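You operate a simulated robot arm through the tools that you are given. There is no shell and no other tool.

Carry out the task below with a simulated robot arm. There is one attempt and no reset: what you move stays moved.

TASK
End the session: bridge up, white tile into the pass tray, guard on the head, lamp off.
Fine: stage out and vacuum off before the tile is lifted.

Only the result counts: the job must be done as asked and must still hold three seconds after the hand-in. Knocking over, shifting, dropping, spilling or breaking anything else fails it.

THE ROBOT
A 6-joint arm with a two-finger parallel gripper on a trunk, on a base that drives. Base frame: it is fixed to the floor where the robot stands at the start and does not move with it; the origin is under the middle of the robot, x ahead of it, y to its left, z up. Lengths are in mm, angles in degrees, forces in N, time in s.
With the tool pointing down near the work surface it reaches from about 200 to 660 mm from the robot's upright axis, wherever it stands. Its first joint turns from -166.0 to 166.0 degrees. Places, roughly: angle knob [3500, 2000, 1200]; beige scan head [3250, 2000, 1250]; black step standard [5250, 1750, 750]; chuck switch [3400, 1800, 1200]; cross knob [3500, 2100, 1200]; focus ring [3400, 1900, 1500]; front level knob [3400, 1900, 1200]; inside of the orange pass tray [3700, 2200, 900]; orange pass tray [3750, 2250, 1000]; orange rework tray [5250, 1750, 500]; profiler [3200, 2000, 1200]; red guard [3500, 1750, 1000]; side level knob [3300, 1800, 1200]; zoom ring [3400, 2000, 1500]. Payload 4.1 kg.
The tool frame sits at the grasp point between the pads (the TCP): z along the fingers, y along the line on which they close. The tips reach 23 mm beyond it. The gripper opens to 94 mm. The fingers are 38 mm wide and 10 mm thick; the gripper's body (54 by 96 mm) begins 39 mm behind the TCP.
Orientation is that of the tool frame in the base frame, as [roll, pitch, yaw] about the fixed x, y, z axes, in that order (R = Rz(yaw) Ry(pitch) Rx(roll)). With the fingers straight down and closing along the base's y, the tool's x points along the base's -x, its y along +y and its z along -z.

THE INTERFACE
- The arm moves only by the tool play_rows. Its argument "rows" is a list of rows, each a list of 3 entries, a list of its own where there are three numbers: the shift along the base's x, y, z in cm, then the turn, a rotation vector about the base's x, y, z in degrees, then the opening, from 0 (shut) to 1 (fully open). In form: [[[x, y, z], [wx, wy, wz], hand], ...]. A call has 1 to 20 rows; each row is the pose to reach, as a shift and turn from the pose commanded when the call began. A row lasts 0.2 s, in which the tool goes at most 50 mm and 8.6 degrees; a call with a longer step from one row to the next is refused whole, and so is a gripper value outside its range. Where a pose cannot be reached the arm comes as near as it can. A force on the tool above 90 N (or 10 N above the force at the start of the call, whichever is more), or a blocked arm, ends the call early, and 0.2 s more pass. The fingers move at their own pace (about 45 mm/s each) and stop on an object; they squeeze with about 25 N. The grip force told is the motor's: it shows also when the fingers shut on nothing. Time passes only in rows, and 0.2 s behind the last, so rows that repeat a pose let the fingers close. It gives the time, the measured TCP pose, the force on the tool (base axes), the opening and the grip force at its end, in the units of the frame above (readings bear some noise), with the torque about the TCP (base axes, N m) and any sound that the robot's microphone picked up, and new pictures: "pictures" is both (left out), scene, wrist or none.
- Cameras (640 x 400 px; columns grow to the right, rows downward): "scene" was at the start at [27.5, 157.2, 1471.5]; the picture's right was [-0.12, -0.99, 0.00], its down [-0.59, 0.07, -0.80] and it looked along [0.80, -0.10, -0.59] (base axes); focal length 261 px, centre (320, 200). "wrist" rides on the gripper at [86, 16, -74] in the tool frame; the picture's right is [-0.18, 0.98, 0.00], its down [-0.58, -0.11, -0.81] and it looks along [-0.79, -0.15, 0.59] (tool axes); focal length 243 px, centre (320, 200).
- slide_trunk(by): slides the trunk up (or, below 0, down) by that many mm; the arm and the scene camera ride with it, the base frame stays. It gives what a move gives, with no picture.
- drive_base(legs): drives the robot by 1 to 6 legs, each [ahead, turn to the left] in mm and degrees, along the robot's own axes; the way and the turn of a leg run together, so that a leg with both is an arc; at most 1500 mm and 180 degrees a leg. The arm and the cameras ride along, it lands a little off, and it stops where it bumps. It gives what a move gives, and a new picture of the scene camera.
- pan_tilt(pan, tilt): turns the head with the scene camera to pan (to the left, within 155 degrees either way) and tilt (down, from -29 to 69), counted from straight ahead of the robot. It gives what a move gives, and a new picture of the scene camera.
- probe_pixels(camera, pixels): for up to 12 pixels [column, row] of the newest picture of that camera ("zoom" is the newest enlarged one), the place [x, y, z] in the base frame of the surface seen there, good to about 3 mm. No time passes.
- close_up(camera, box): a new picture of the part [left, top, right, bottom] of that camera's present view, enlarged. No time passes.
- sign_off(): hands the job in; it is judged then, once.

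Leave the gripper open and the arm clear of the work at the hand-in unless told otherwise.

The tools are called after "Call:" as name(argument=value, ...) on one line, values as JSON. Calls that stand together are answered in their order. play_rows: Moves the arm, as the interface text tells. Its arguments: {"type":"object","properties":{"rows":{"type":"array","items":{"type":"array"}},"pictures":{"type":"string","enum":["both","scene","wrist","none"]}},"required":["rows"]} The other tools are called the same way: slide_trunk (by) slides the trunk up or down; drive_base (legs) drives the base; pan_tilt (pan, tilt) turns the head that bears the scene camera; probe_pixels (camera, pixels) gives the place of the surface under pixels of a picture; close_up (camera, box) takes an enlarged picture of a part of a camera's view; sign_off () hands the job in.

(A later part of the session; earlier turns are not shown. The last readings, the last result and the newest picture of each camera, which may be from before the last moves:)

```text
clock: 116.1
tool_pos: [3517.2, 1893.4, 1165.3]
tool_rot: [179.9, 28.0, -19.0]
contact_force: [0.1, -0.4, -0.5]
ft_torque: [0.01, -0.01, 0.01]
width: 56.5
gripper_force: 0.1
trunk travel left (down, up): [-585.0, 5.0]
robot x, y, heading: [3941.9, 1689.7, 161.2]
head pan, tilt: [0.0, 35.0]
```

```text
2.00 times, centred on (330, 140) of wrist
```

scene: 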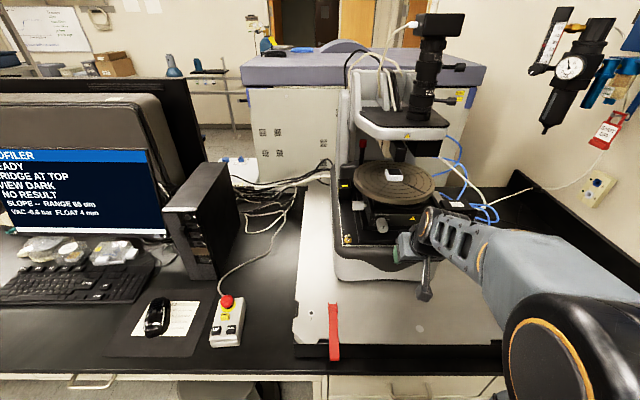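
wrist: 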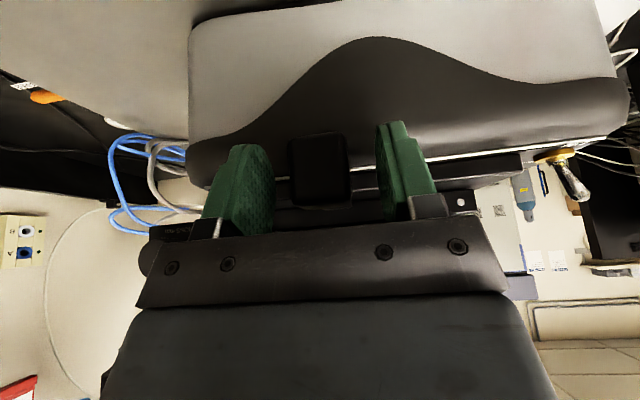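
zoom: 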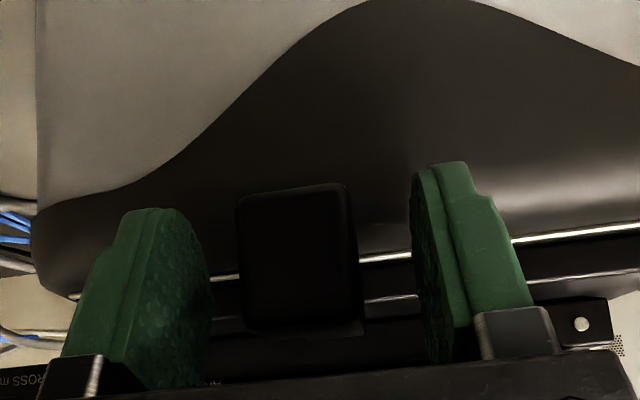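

The block is slightly nearer the left finger in this view; I shift 4 mm to the robot's right to centre, then close.

Call:
play_rows(rows=[[[0.13, 0.38, 0], [0, 0, 0], 0.6], [[0.13, 0.38, 0], [0, 0, 0], 0.4], [[0.13, 0.38, 0], [0, 0, 0], 0.2], [[0.13, 0.38, 0], [0, 0, 0], 0], [[0.13, 0.38, 0], [0, 0, 0], 0], [[0.13, 0.38, 0], [0, 0, 0], 0]], pictures="wrist")

```text
clock: 117.5
tool_pos: [3515.7, 1893.1, 1166.2]
tool_rot: [180.0, 28.0, -19.0]
contact_force: [-11.5, -29.2, -0.8]
ft_torque: [-0.11, 0.09, -0.54]
width: 28.1
gripper_force: 44.9
trunk travel left (down, up): [-585.0, 5.0]
robot x, y, heading: [3940.9, 1691.7, 161.3]
head pan, tilt: [0.0, 35.0]
```

wrist: 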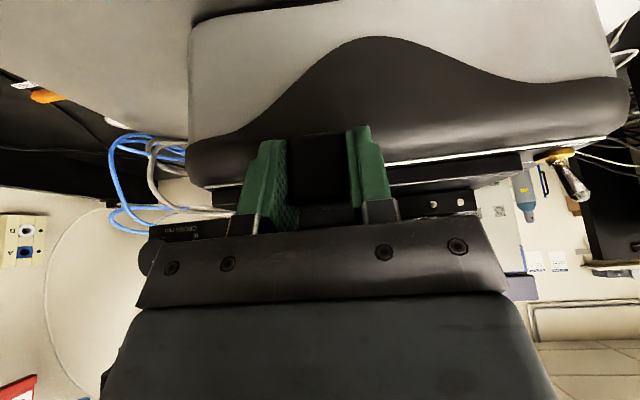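

Gripped at 28 mm, with 30 N sideways because the shift overshot. I shift back and begin pulling gently out toward me, 30 mm.

Call:
play_rows(rows=[[[-0.13, -0.38, 0], [0, 0, 0], 0], [[-0.13, -0.38, 0], [0, 0, 0], 0], [[0.34, -0.54, 0], [0, 0, 0], 0], [[0.82, -0.7, 0], [0, 0, 0], 0], [[1.29, -0.86, 0], [0, 0, 0], 0], [[1.77, -1.02, 0], [0, 0, 0], 0], [[2.24, -1.18, 0], [0, 0, 0], 0], [[2.71, -1.34, 0], [0, 0, 0], 0], [[2.71, -1.34, 0], [0, 0, 0], 0]])

Call:
close_up(camera="scene", box=[340, 140, 480, 290])

```text
clock: 119.5
tool_pos: [3546.2, 1883.1, 1166.7]
tool_rot: [179.9, 28.0, -19.0]
contact_force: [-2.9, -4.4, -2.5]
ft_torque: [1.33, 1.01, -0.75]
width: 27.8
gripper_force: 44.5
trunk travel left (down, up): [-585.0, 5.0]
robot x, y, heading: [3937.6, 1690.1, 161.2]
head pan, tilt: [0.0, 35.0]
```

scene: 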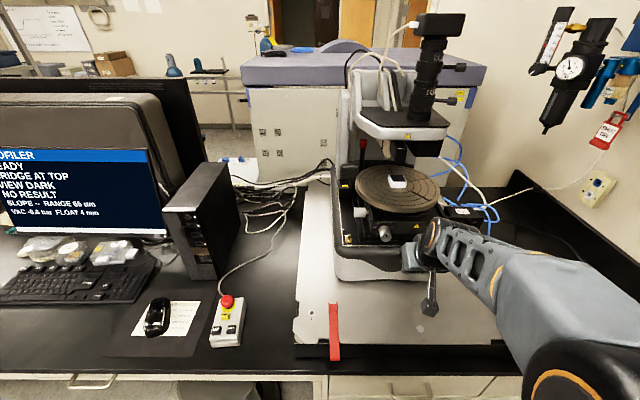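
wrist: 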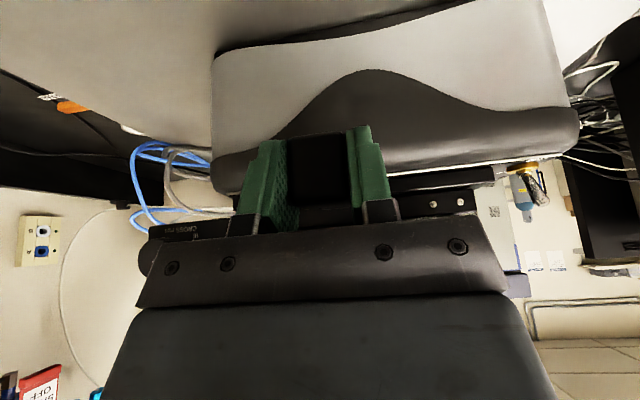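

```text
2.67 times, centred on (410, 215) of scene
```

zoom: 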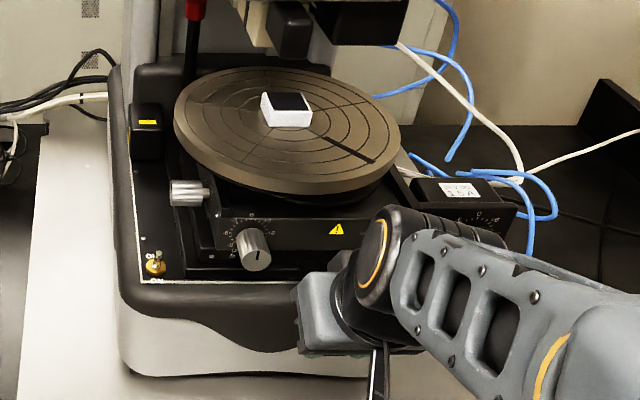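

The stage follows with little force. I continue to pull, 4 mm per row.

Call:
play_rows(rows=[[[0.38, -0.13, 0], [0, 0, 0], 0], [[0.76, -0.26, 0], [0, 0, 0], 0], [[1.14, -0.38, 0], [0, 0, 0], 0], [[1.52, -0.51, 0], [0, 0, 0], 0], [[1.9, -0.64, 0], [0, 0, 0], 0], [[2.27, -0.77, 0], [0, 0, 0], 0], [[2.65, -0.9, 0], [0, 0, 0], 0], [[3.03, -1.02, 0], [0, 0, 0], 0], [[3.41, -1.15, 0], [0, 0, 0], 0], [[3.79, -1.28, 0], [0, 0, 0], 0]], pictures="scene")

Call:
close_up(camera="scene", box=[340, 140, 480, 290])

Call:
close_up(camera="scene", box=[0, 140, 180, 250])

```text
clock: 121.7
tool_pos: [3582.5, 1869.6, 1167.3]
tool_rot: [179.9, 28.0, -19.0]
contact_force: [-3.2, -5.1, 5.4]
ft_torque: [0.08, -1.52, -1.0]
width: 27.9
gripper_force: 45.1
trunk travel left (down, up): [-585.0, 5.0]
robot x, y, heading: [3937.8, 1691.1, 161.0]
head pan, tilt: [0.0, 35.0]
```

scene: 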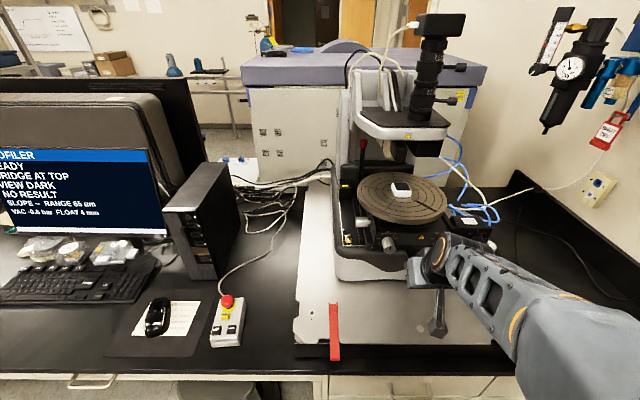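

```text
2.67 times, centred on (410, 215) of scene
```

zoom: 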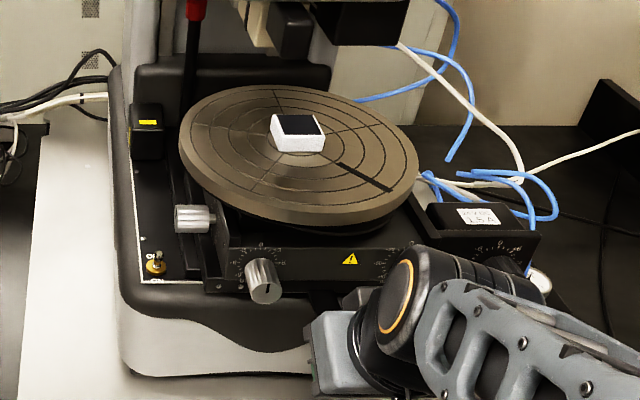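

```text
3.56 times, centred on (90, 195) of scene
```

zoom: 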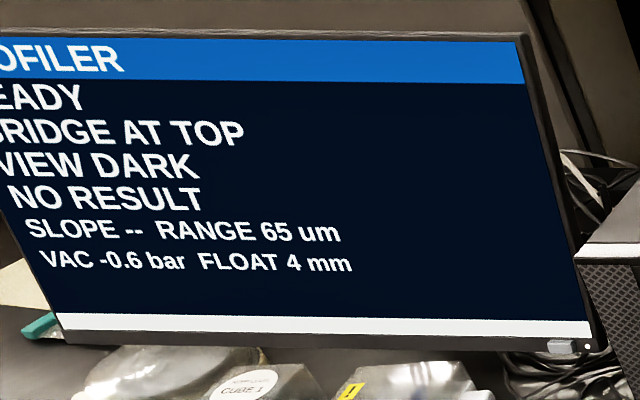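

It has come out about 70 mm with little force; I go on.

Call:
play_rows(rows=[[[0.38, -0.13, 0], [0, 0, 0], 0], [[0.76, -0.26, 0], [0, 0, 0], 0], [[1.14, -0.38, 0], [0, 0, 0], 0], [[1.52, -0.51, 0], [0, 0, 0], 0], [[1.9, -0.64, 0], [0, 0, 0], 0], [[2.27, -0.77, 0], [0, 0, 0], 0], [[2.65, -0.9, 0], [0, 0, 0], 0], [[3.03, -1.02, 0], [0, 0, 0], 0], [[3.41, -1.15, 0], [0, 0, 0], 0], [[3.79, -1.28, 0], [0, 0, 0], 0]], pictures="scene")

Call:
close_up(camera="scene", box=[340, 140, 480, 290])

```text
clock: 123.9
tool_pos: [3618.9, 1858.6, 1165.6]
tool_rot: [-180.0, 27.9, -18.9]
contact_force: [-5.1, -9.4, -6.0]
ft_torque: [1.05, 0.64, -0.8]
width: 28.1
gripper_force: 45.2
trunk travel left (down, up): [-585.0, 5.0]
robot x, y, heading: [3936.8, 1688.3, 161.1]
head pan, tilt: [0.0, 35.0]
```

scene: 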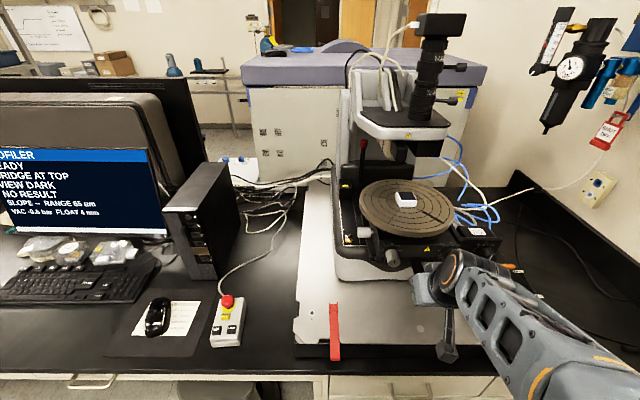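

```text
2.67 times, centred on (410, 215) of scene
```

zoom: 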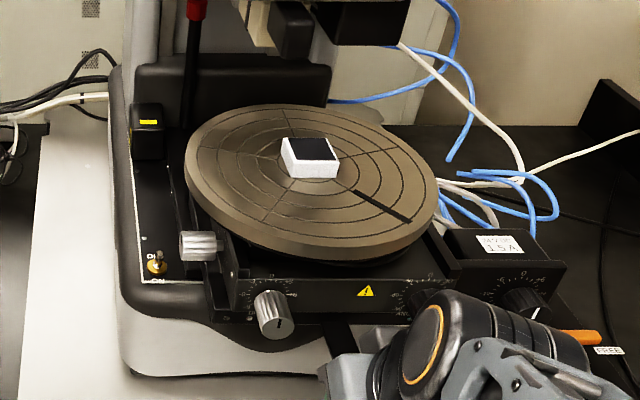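

Out 108 mm now; still free. I continue another 40 mm.

Call:
play_rows(rows=[[[0.38, -0.18, 0], [0, 0, 0], 0], [[0.76, -0.36, 0], [0, 0, 0], 0], [[1.14, -0.48, 0], [0, 0, 0], 0], [[1.52, -0.61, 0], [0, 0, 0], 0], [[1.9, -0.74, 0], [0, 0, 0], 0], [[2.27, -0.87, 0], [0, 0, 0], 0], [[2.65, -1.0, 0], [0, 0, 0], 0], [[3.03, -1.12, 0], [0, 0, 0], 0], [[3.41, -1.25, 0], [0, 0, 0], 0], [[3.79, -1.38, 0], [0, 0, 0], 0]], pictures="scene")

Call:
close_up(camera="scene", box=[340, 140, 480, 290])

```text
clock: 126.1
tool_pos: [3651.9, 1846.1, 1169.3]
tool_rot: [179.7, 27.4, -19.0]
contact_force: [-3.7, -15.1, -35.1]
ft_torque: [0.37, -0.29, -0.9]
width: 27.9
gripper_force: 45.2
out of reach, approached as far as the arm can: row 8, 9, 10
trunk travel left (down, up): [-585.0, 5.0]
robot x, y, heading: [3938.8, 1689.3, 161.0]
head pan, tilt: [0.0, 35.0]
```

scene: 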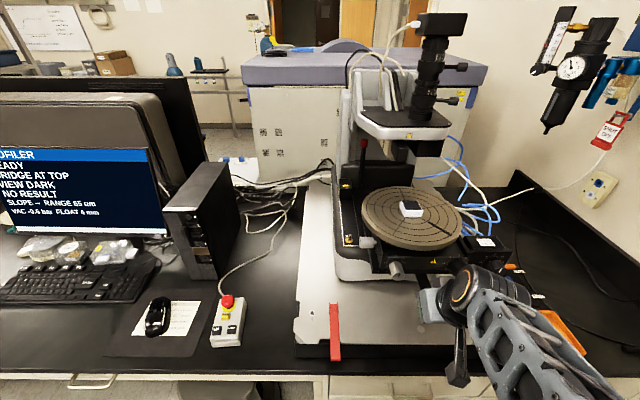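

```text
2.67 times, centred on (410, 215) of scene
```

zoom: 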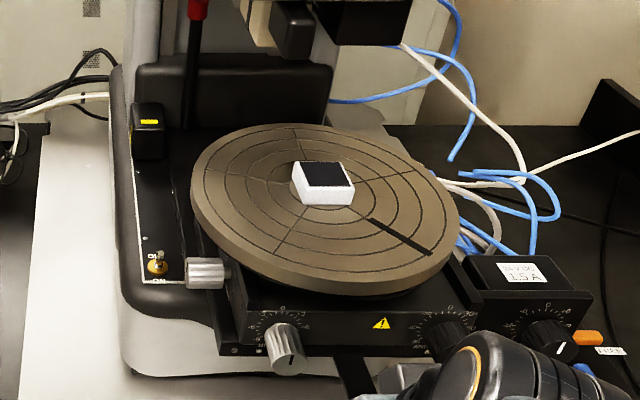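

The arm is now at its near limit. I relax (raise off the bias) and check what the screen says.

Call:
close_up(camera="scene", box=[0, 140, 180, 250])

Call:
play_rows(rows=[[[0, 0, 0], [0, 0, 0], 0.15], [[0, 0, 0], [0, 0, 0], 0.4], [[0, 0, 0], [0, 0, 0], 0.6], [[0, 0, 0], [0, 0, 0], 0.6]], pictures="wrist")

```text
3.56 times, centred on (90, 195) of scene
```

zoom: 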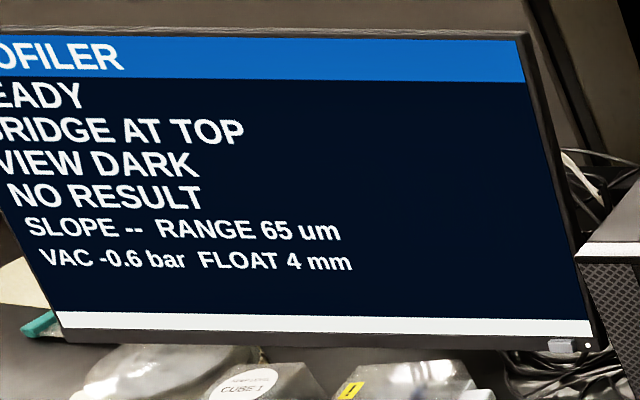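

```text
clock: 127.1
tool_pos: [3653.8, 1849.3, 1174.0]
tool_rot: [179.9, 28.0, -19.1]
contact_force: [0.6, 0.6, -0.8]
ft_torque: [-0.01, 0.02, -0.01]
width: 56.2
gripper_force: 0.0
trunk travel left (down, up): [-585.0, 5.0]
robot x, y, heading: [3935.1, 1690.2, 161.1]
head pan, tilt: [0.0, 35.0]
```

wrist: 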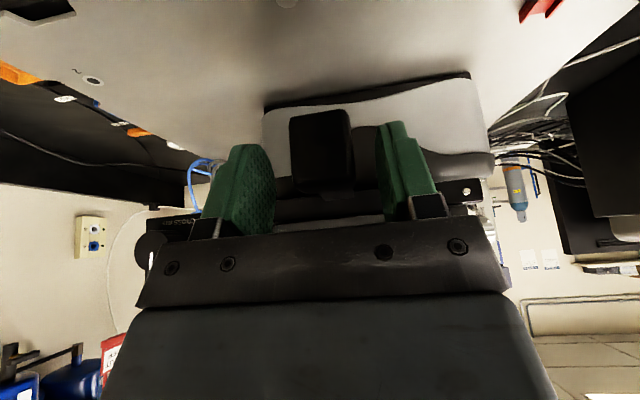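

Released with the block still between the open fingers. I back the base 100 mm straight away from the desk to regain pulling room.

Call:
drive_base(legs=[[-100, 0]])

Call:
close_up(camera="wrist", box=[180, 40, 480, 240])

Call:
close_up(camera="scene", box=[320, 100, 500, 290])

```text
clock: 128.3
tool_pos: [3748.4, 1815.3, 1173.7]
tool_rot: [179.9, 28.0, -18.7]
contact_force: [0.0, -0.6, -0.1]
ft_torque: [-0.02, 0.0, -0.02]
width: 56.7
gripper_force: 0.0
trunk travel left (down, up): [-585.0, 5.0]
robot x, y, heading: [4035.4, 1657.1, 161.2]
head pan, tilt: [0.0, 35.0]
```

scene: 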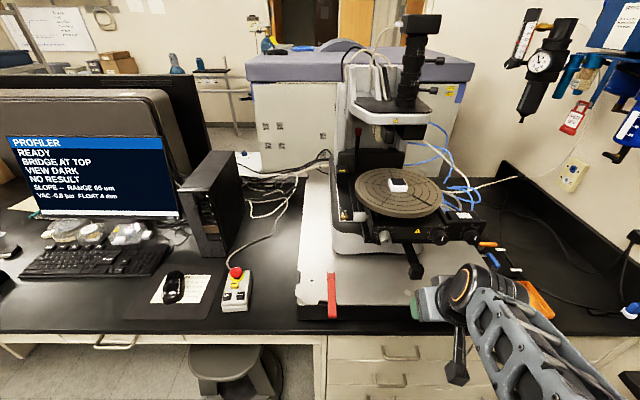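

```text
2.00 times, centred on (330, 140) of wrist
```

zoom: 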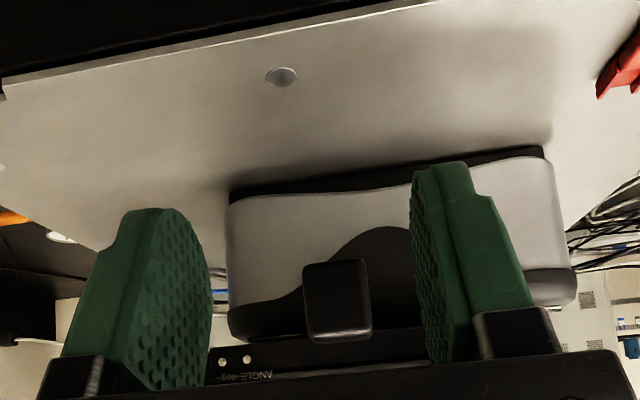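

```text
2.11 times, centred on (410, 195) of scene
```

zoom: 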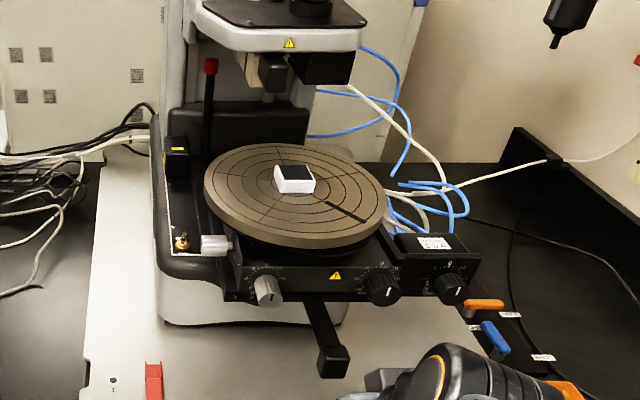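

The stage is well out. To know whether it's at its stop, I'll re-grip and pull a bit more. Probing the block.

Call:
probe_pixels(camera="zoom", pixels=[[333, 365], [333, 348], [320, 350], [346, 350], [310, 310], [295, 185], [265, 245]])

```text
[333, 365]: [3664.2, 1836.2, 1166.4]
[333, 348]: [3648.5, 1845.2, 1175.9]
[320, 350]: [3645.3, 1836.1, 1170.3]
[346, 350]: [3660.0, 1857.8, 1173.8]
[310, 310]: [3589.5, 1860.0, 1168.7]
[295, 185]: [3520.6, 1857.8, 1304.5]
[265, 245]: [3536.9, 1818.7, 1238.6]
```

Block has moved about 150 mm. I move in 92 mm, grip, and pull gently.

Call:
play_rows(rows=[[[-2.9, 1.0, -0.3], [0, 0, 0], 0.6], [[-5.8, 2.0, -0.6], [0, 0, 0], 0.6], [[-8.7, 2.9, -0.9], [0, 0, 0], 0.6], [[-8.7, 2.9, -0.9], [0, 0, 0], 0.3], [[-8.7, 2.9, -0.9], [0, 0, 0], 0], [[-8.7, 2.9, -0.9], [0, 0, 0], 0], [[-8.7, 2.9, -0.9], [0, 0, 0], 0], [[-8.7, 2.9, -0.9], [0, 0, 0], 0], [[-8.4, 2.8, -0.9], [0, 0, 0], 0], [[-8.1, 2.7, -0.9], [0, 0, 0], 0], [[-7.8, 2.6, -0.9], [0, 0, 0], 0], [[-7.6, 2.53, -0.9], [0, 0, 0], 0]])

```text
clock: 130.9
tool_pos: [3664.0, 1840.6, 1163.0]
tool_rot: [-180.0, 28.0, -18.7]
contact_force: [-36.2, 2.0, 3.9]
ft_torque: [-0.15, 0.34, -0.88]
width: 28.0
gripper_force: 44.9
trunk travel left (down, up): [-585.0, 5.0]
robot x, y, heading: [4033.0, 1657.4, 160.9]
head pan, tilt: [0.0, 35.0]
```

scene: 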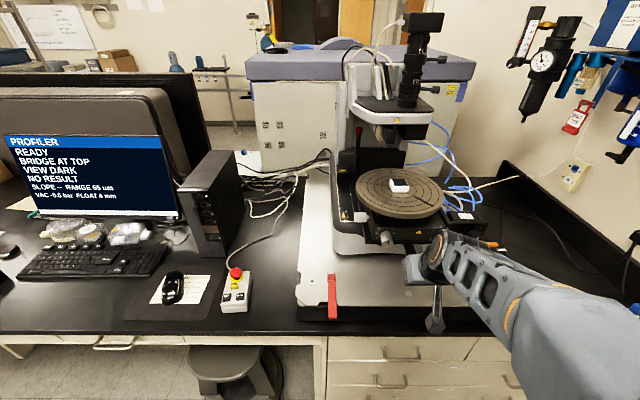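
wrist: 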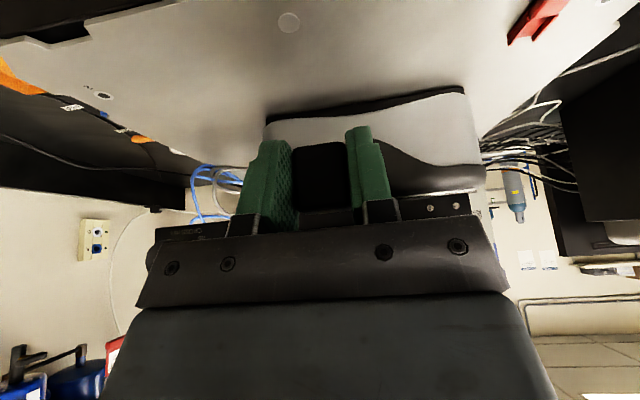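

36 N of pull with no movement: the stage is at its outer stop. I ease the pull, open, back off, and rise to the left.

Call:
play_rows(rows=[[[-0.8, 0.27, 0], [0, 0, 0], 0], [[-0.8, 0.27, 0], [0, 0, 0], 0.2], [[-0.8, 0.27, 0], [0, 0, 0], 0.6], [[-0.8, 0.27, 0], [0, 0, 0], 0.6], [[2, -0.7, 0], [0, 0, 0], 0.6], [[5, -1.7, 0], [0, 0, 0], 0.6], [[5, -3, 2], [0, 0, 0], 0.6], [[4, -6, 5], [-2.24, -6.63, 0], 0.4], [[3, -9, 8], [-4.48, -13.26, 0], 0.2], [[2, -12, 11], [-6.72, -19.9, 0], 0], [[1, -15, 14], [-8.96, -26.5, 0], 0], [[-1, -18, 16], [-8.96, -26.5, 0], 0], [[-3, -21, 16], [-8.96, -26.5, 0], 0], [[-3, -21, 16], [-8.96, -26.5, 0], 0]])

Call:
close_up(camera="scene", box=[320, 130, 480, 260])

```text
clock: 133.9
tool_pos: [3640.8, 1632.3, 1325.1]
tool_rot: [179.9, -0.1, -18.7]
contact_force: [-0.5, 0.4, 0.3]
ft_torque: [0.04, -0.03, 0.03]
width: 0.1
gripper_force: 25.2
trunk travel left (down, up): [-585.0, 5.0]
robot x, y, heading: [4038.1, 1662.9, 161.0]
head pan, tilt: [0.0, 35.0]
```

scene: 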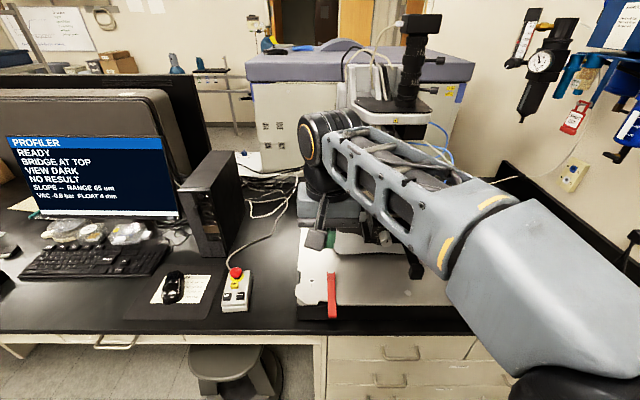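
wrist: 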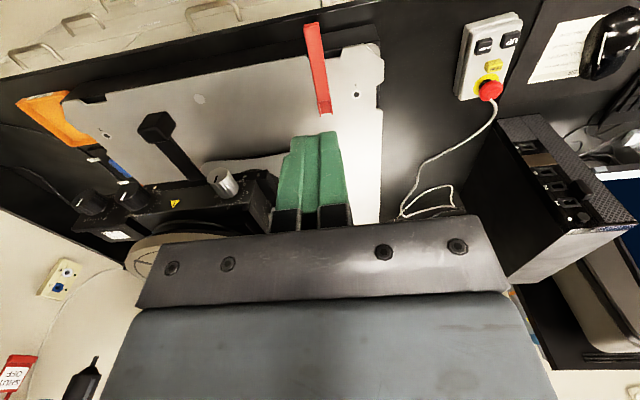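

```text
3.08 times, centred on (400, 195) of scene
```

zoom: 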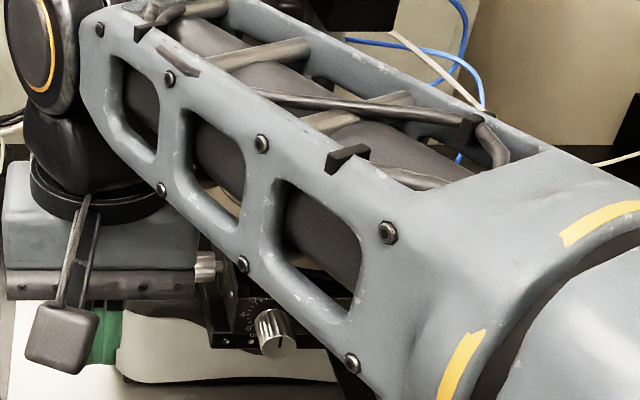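

The gripper blocks the toggle. I move further left and turn the tool -90° (camera to the left), the pose I want for flipping the toggle.

Call:
play_rows(rows=[[[-1.4, -0.6, 0], [0, 0, -8.2], 0], [[-2.8, -1.2, 0], [0, 0, -16.4], 0], [[-4.2, -1.8, 0], [0, 0, -24.6], 0], [[-5.6, -2.4, 0], [0, 0, -32.8], 0], [[-7, -3, 0], [0, 0, -41], 0], [[-8.4, -3.6, 0], [0, 0, -49.2], 0], [[-9.8, -4.2, 0], [0, 0, -57.4], 0], [[-11.2, -4.8, 0], [0, 0, -65.6], 0], [[-12.6, -5.4, 0], [0, 0, -73.8], 0], [[-14, -6, 0], [0, 0, -82], 0], [[-15.5, -6.5, 0], [0, 0, -90], 0], [[-15.5, -6.5, 0], [0, 0, -90], 0]])

Call:
close_up(camera="wrist", box=[120, 0, 520, 240])

Call:
close_up(camera="scene", box=[300, 130, 480, 260])

```text
clock: 136.5
tool_pos: [3487.9, 1564.1, 1323.0]
tool_rot: [179.9, 0.0, -108.8]
contact_force: [-0.2, 0.4, -0.4]
ft_torque: [0.02, 0.05, -0.04]
width: 0.1
gripper_force: 24.9
trunk travel left (down, up): [-585.0, 5.0]
robot x, y, heading: [4031.3, 1659.7, 160.9]
head pan, tilt: [0.0, 35.0]
```

scene: 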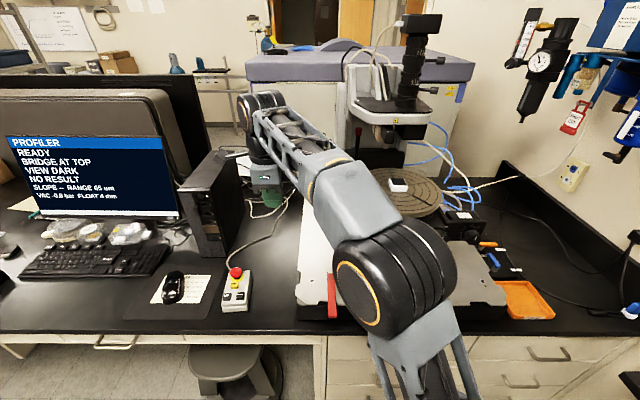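
wrist: 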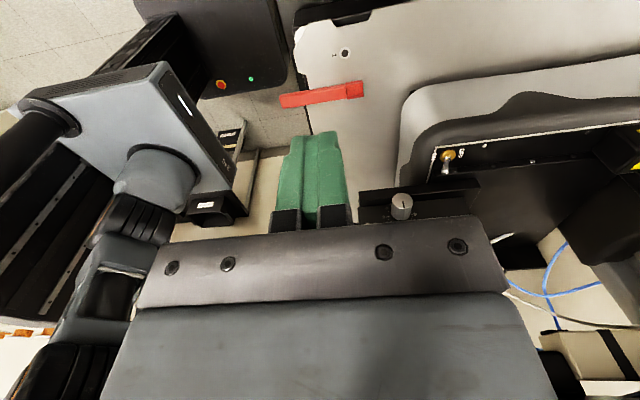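

```text
1.60 times, centred on (320, 120) of wrist
```

zoom: 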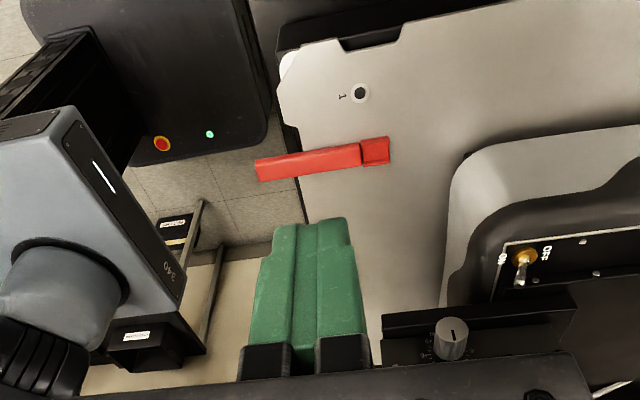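

```text
3.08 times, centred on (390, 195) of scene
```

zoom: 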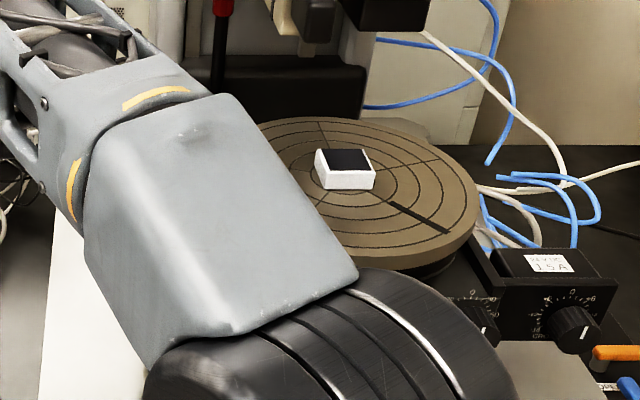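

Excellent view: toggle at wrist (447,157), side knob at (402,207). Probing.

Call:
close_up(camera="wrist", box=[370, 130, 510, 220])

Call:
probe_pixels(camera="wrist", pixels=[[447, 155], [446, 170], [445, 163], [402, 200], [393, 207], [411, 207], [402, 216], [430, 185], [470, 185], [440, 160], [470, 150], [420, 195]])

```text
4.44 times, centred on (440, 175) of wrist
```

zoom: 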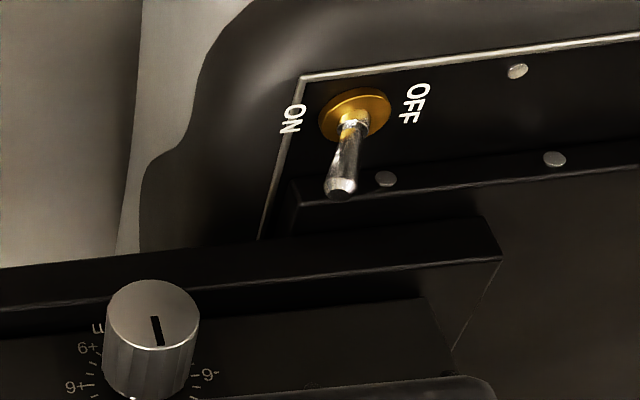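

```text
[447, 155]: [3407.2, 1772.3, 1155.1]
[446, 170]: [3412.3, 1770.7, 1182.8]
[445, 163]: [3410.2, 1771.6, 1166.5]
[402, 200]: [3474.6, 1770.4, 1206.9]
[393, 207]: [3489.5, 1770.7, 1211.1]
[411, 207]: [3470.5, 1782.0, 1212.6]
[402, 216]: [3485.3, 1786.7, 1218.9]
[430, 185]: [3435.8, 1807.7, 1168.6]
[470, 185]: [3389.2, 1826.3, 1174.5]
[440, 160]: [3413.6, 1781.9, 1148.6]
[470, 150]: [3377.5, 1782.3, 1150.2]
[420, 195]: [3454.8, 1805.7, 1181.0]
```

The toggle tip is at about (3415,1771,1182), knob to its front-right. I go to a hover left of it, tilted 25° so the hand stays left of knob and chuck.

Call:
play_rows(rows=[[[-1.3, 3.2, -1.2], [7.9, -2.67, 0], 0], [[-2.6, 6.4, -2.5], [15.8, -5.34, 0], 0], [[-3.9, 9.6, -3.7], [23.7, -8.0, 0], 0], [[-5.1, 12.9, -5], [23.7, -8.0, 0], 0], [[-6.4, 16.1, -6.3], [23.7, -8.0, 0], 0], [[-6.4, 16.1, -6.3], [23.7, -8.0, 0], 0]])

Call:
close_up(camera="wrist", box=[200, 40, 480, 240])

```text
clock: 137.9
tool_pos: [3422.1, 1728.8, 1260.6]
tool_rot: [179.8, 25.0, -108.6]
contact_force: [0.1, -0.6, 0.0]
ft_torque: [0.01, 0.01, 0.02]
width: 0.1
gripper_force: 24.7
trunk travel left (down, up): [-585.0, 5.0]
robot x, y, heading: [4034.7, 1658.6, 161.0]
head pan, tilt: [0.0, 35.0]
```

scene: 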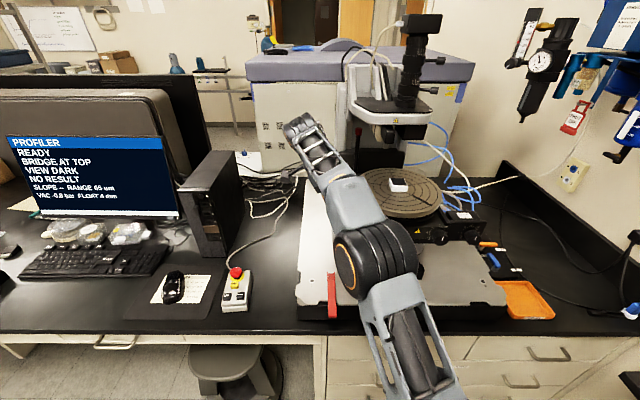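
wrist: 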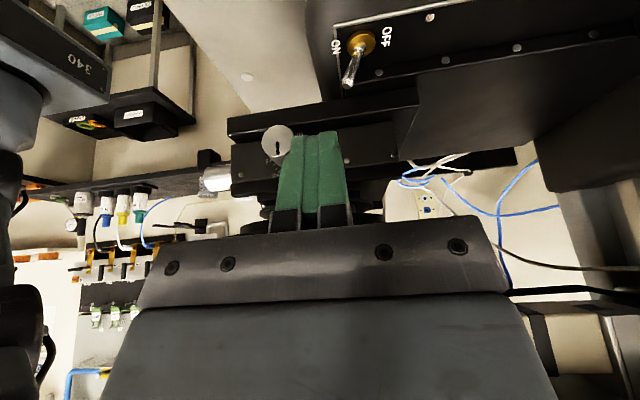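

```text
2.00 times, centred on (340, 140) of wrist
```

zoom: 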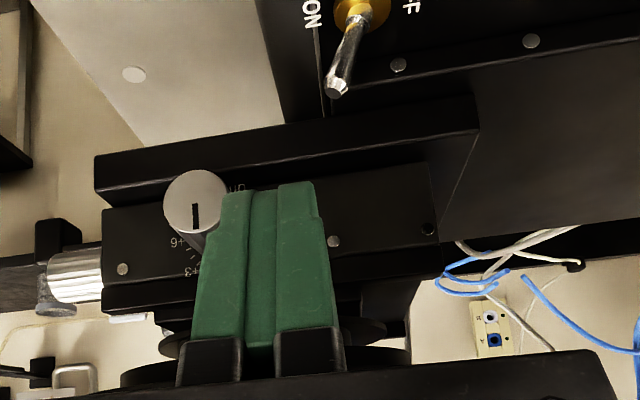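

Lever tip appears to the right (rear) of the fingers, the knob just left. I probe the tip and knob again from here.

Call:
probe_pixels(camera="zoom", pixels=[[337, 88], [345, 60], [355, 20], [195, 200], [180, 195], [215, 190], [330, 92], [343, 90]])

```text
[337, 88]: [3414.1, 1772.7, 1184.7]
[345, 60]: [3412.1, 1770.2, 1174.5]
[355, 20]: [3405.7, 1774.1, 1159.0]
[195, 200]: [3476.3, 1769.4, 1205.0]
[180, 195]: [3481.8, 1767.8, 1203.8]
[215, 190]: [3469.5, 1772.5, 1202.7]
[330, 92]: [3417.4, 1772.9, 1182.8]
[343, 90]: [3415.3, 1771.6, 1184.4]
```

I lower the fingers in front of the lever (6 mm gap).

Call:
play_rows(rows=[[[0.4, 1.0, -3.5], [0, 0, 0], 0], [[0.8, 2.0, -6], [0, 0, 0], 0], [[0.97, 2.56, -7.2], [0, 0, 0], 0], [[0.97, 2.56, -7.2], [0, 0, 0], 0]])

Call:
close_up(camera="wrist", box=[200, 40, 480, 240])

```text
clock: 138.9
tool_pos: [3433.0, 1749.2, 1188.5]
tool_rot: [179.8, 25.0, -108.7]
contact_force: [0.0, -0.8, 1.2]
ft_torque: [0.01, -0.01, 0.01]
width: 0.0
gripper_force: 24.5
trunk travel left (down, up): [-585.0, 5.0]
robot x, y, heading: [4034.7, 1657.0, 161.1]
head pan, tilt: [0.0, 35.0]
```

scene: 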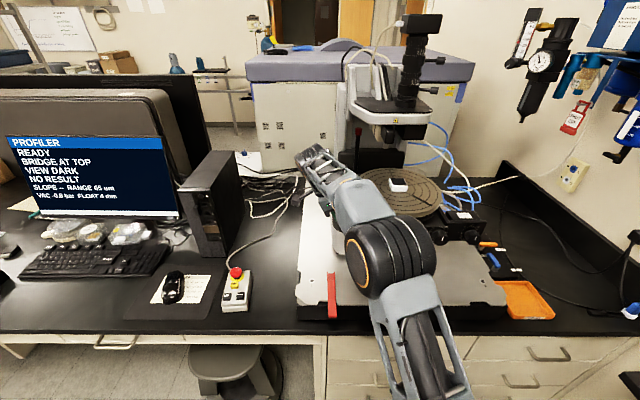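
wrist: 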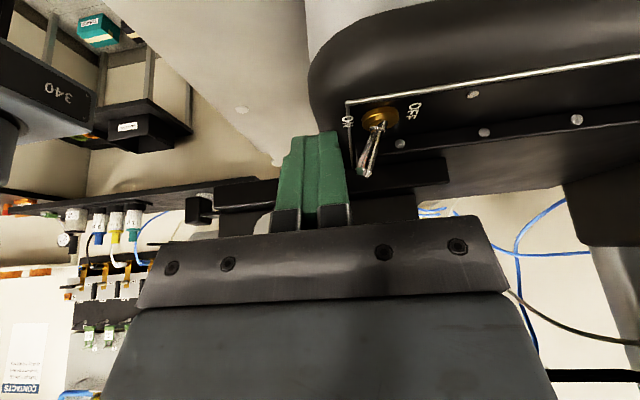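

```text
2.00 times, centred on (340, 140) of wrist
```

zoom: 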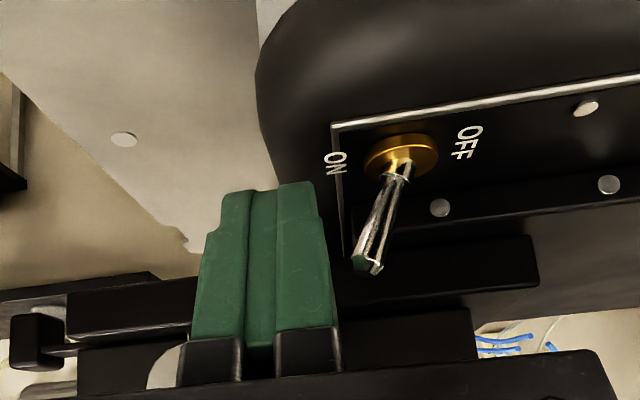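

The fingers stand just in front of the lever. I push rearward (toward OFF) in small steps.

Call:
play_rows(rows=[[[-0.57, 0.19, 0], [0, 0, 0], 0], [[-0.95, 0.32, 0], [0, 0, 0], 0], [[-1.23, 0.42, 0], [0, 0, 0], 0], [[-1.52, 0.51, 0], [0, 0, 0], 0], [[-1.8, 0.61, 0], [0, 0, 0], 0], [[-2.1, 0.7, 0], [0, 0, 0], 0]])

Call:
close_up(camera="wrist", box=[200, 40, 480, 240])

Call:
close_up(camera="scene", box=[0, 120, 190, 230])

```text
clock: 140.3
tool_pos: [3410.4, 1758.3, 1189.9]
tool_rot: [180.0, 25.0, -108.8]
contact_force: [0.5, 0.7, 0.0]
ft_torque: [0.03, -0.02, -0.02]
width: 0.0
gripper_force: 24.8
trunk travel left (down, up): [-585.0, 5.0]
robot x, y, heading: [4031.0, 1657.9, 161.1]
head pan, tilt: [0.0, 35.0]
```

scene: 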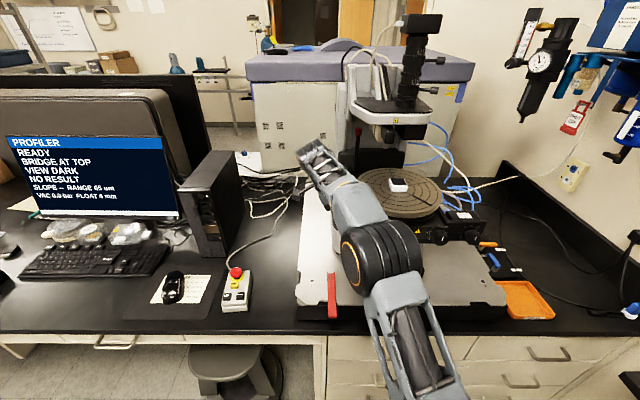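
wrist: 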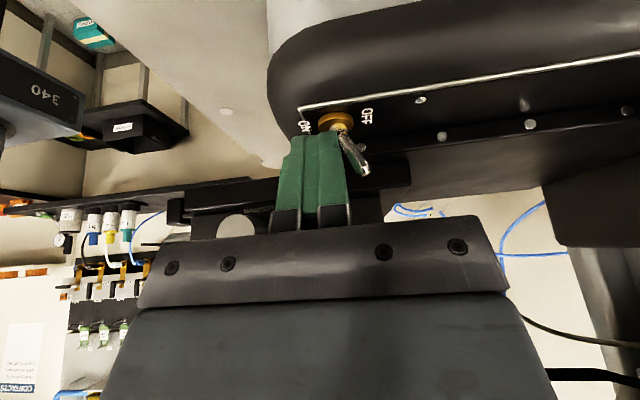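

```text
2.00 times, centred on (340, 140) of wrist
```

zoom: 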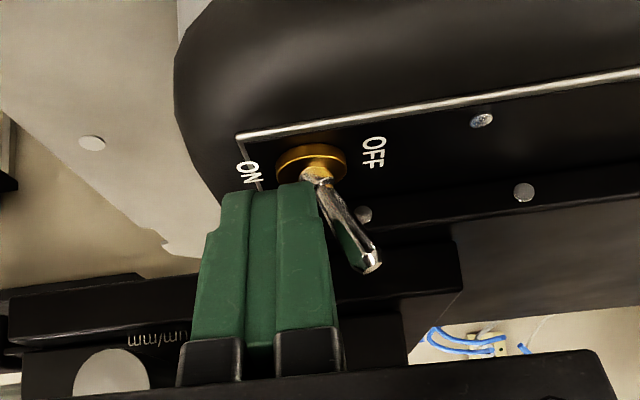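

```text
3.37 times, centred on (95, 175) of scene
```

zoom: 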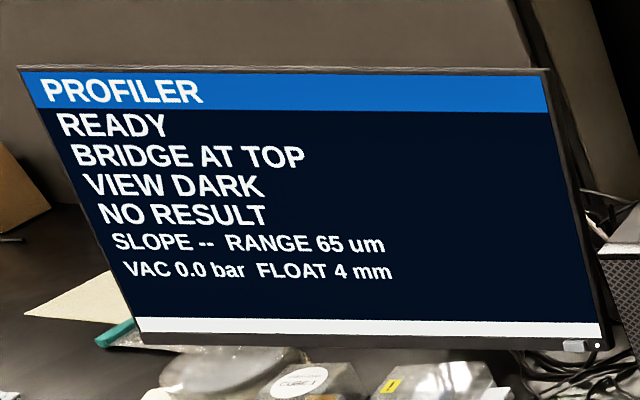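

Vacuum reads 0.0 bar, toggle is OFF. I pull the hand back off the lever, up and left. Also a close look at the tile.

Call:
play_rows(rows=[[[0.9, -0.3, 0], [0, 0, 0], 0], [[0.7, -1.0, 3], [0, 0, 0], 0], [[0.5, -2.5, 7], [0, 0, 0], 0], [[0.5, -5, 11], [0, 0, 0], 0], [[1, -8, 14], [-7.9, 2.67, 0], 0], [[3, -11, 17], [-15.8, 5.34, 0], 0], [[6, -13, 19], [-23.7, 8.0, 0], 0.3], [[8, -15, 20], [-23.7, 8.0, 0], 0.6], [[8, -15, 20], [-23.7, 8.0, 0], 0.6]])

Call:
close_up(camera="scene", box=[350, 150, 460, 230])

```text
clock: 142.3
tool_pos: [3492.5, 1608.2, 1386.8]
tool_rot: [179.9, -0.1, -108.9]
contact_force: [-0.1, -0.3, 0.5]
ft_torque: [0.0, 0.03, 0.02]
width: 56.4
gripper_force: 0.1
out of reach, approached as far as the arm can: row 4, 5, 6
trunk travel left (down, up): [-585.0, 5.0]
robot x, y, heading: [4035.5, 1657.2, 161.0]
head pan, tilt: [0.0, 35.0]
```

scene: 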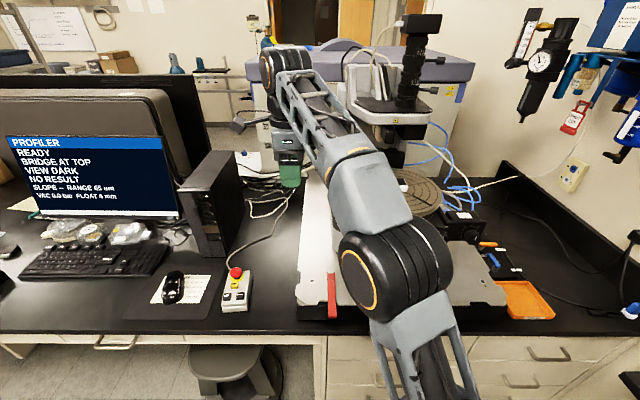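
wrist: 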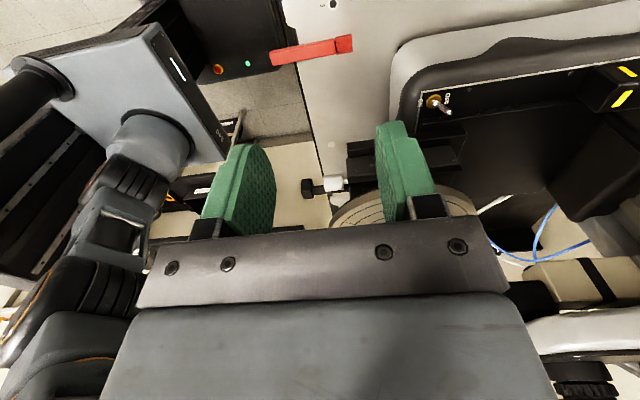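

```text
5.00 times, centred on (405, 190) of scene
```

zoom: 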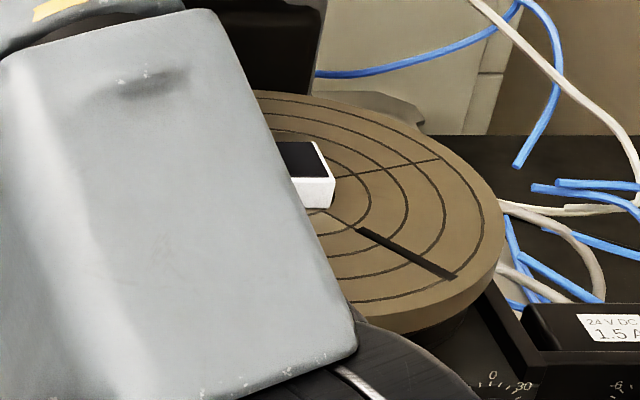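

The arm partly hides the tile. I'll probe the raised bridge/head geometry and visible tile corner now.

Call:
close_up(camera="scene", box=[335, 60, 455, 160])

Call:
probe_pixels(camera="zoom", pixels=[[250, 330], [300, 320], [400, 310], [470, 310], [240, 305], [480, 280], [270, 385], [290, 380], [350, 390], [300, 240]])

```text
4.00 times, centred on (395, 110) of scene
```

zoom: 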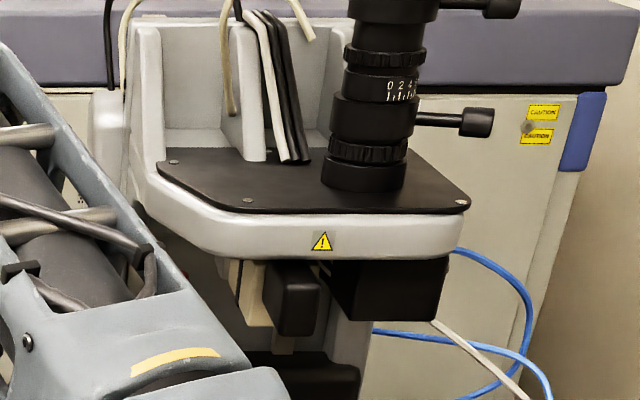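

```text
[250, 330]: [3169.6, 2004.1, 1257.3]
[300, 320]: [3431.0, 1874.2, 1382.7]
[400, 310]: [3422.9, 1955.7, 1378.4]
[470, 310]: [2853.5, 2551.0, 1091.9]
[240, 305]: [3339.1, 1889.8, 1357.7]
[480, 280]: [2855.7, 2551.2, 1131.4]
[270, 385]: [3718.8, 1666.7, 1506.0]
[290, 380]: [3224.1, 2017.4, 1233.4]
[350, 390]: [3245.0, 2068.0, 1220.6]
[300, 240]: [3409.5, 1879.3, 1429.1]
```

Nose front is at z≥1365, about 90 mm behind the tile, so there is room. I turn the tool back and bring it in front of the tile at z≈1400 for a look.

Call:
play_rows(rows=[[[1.3, 1.9, 0], [0, 0, 8.2], 0.6], [[2.6, 3.8, 0.3], [0, 0, 16.4], 0.7], [[3.8, 5.8, 0.6], [0, 0, 24.6], 0.75], [[5.1, 7.7, 0.9], [0, 0, 32.8], 0.75], [[6.4, 9.6, 1.2], [0, 0, 41], 0.75], [[7.7, 11.5, 1.4], [0, 0, 49.2], 0.75], [[9, 13.4, 1.4], [0, 0, 57.4], 0.75], [[10.2, 15.3, 1.4], [0, 0, 65.6], 0.75], [[11.5, 17.3, 1.4], [0, 0, 73.8], 0.75], [[12.8, 19.2, 1.4], [0, 0, 82], 0.75], [[14.1, 21.1, 1.4], [0, 0, 90], 0.75], [[14.1, 21.1, 1.4], [0, 0, 90], 0.75]])

Call:
close_up(camera="wrist", box=[200, 40, 440, 240])

Call:
close_up(camera="scene", box=[350, 150, 460, 230])

```text
clock: 144.9
tool_pos: [3632.8, 1822.9, 1400.7]
tool_rot: [179.9, -0.1, -18.8]
contact_force: [0.3, -0.2, 1.0]
ft_torque: [0.03, 0.0, 0.02]
width: 70.8
gripper_force: 0.1
trunk travel left (down, up): [-585.0, 5.0]
robot x, y, heading: [4033.8, 1658.6, 161.2]
head pan, tilt: [0.0, 35.0]
```

scene: 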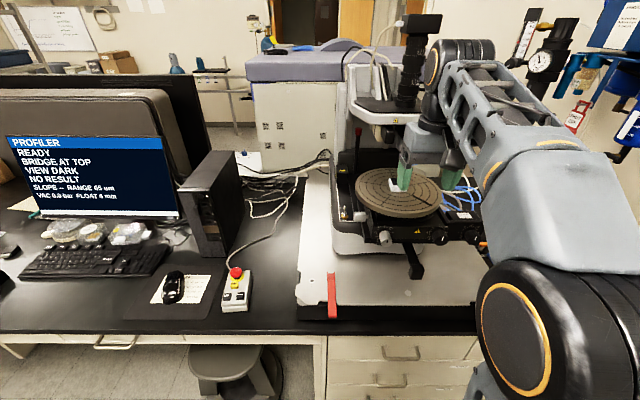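
wrist: 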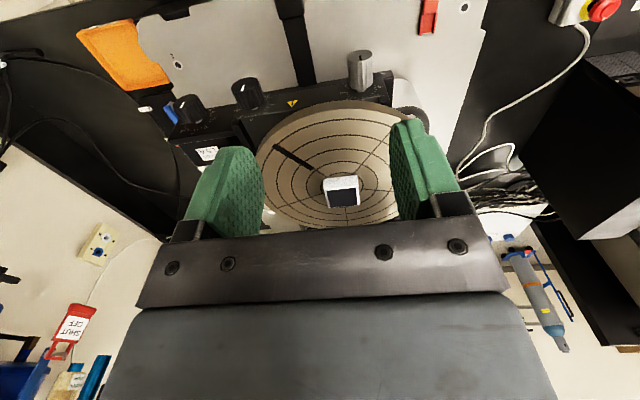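

```text
2.00 times, centred on (320, 140) of wrist
```

zoom: 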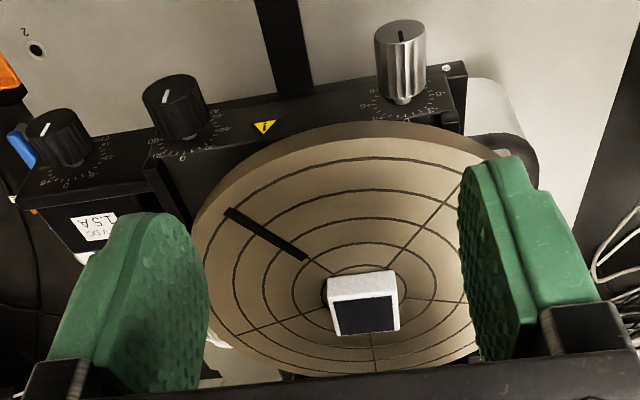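

```text
5.00 times, centred on (405, 190) of scene
```

zoom: 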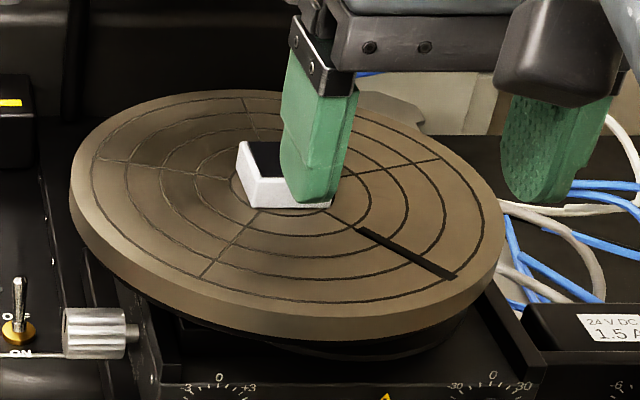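

The tile is clear in the wrist view around (342,190). Probing its corners and the chuck surface.

Call:
close_up(camera="wrist", box=[310, 160, 375, 215])

Call:
probe_pixels(camera="wrist", pixels=[[329, 195], [356, 191], [332, 206], [357, 203], [326, 183], [354, 178], [343, 198], [341, 185], [310, 185], [375, 185], [340, 170], [340, 215]])

```text
7.27 times, centred on (342, 188) of wrist
```

zoom: 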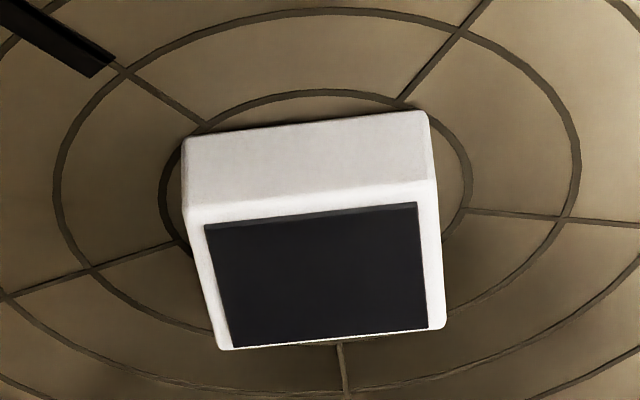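

```text
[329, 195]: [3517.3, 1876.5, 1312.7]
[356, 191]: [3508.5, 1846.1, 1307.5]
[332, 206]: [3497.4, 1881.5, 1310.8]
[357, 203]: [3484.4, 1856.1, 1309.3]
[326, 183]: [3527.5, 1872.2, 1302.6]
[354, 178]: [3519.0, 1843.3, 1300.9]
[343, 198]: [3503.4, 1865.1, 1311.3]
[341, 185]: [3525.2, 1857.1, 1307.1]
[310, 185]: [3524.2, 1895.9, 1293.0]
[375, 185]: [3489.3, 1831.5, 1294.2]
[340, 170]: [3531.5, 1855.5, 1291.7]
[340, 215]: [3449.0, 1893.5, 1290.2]
```

Call:
probe_pixels(camera="zoom", pixels=[[198, 224], [430, 188], [228, 343], [437, 322], [190, 160], [425, 125], [320, 270], [310, 165]])

```text
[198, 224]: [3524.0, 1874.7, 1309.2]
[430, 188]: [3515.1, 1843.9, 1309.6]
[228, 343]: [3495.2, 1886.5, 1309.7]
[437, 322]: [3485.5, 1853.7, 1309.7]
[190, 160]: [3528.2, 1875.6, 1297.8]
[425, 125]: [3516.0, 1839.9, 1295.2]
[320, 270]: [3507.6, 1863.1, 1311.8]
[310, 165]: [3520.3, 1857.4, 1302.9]
```

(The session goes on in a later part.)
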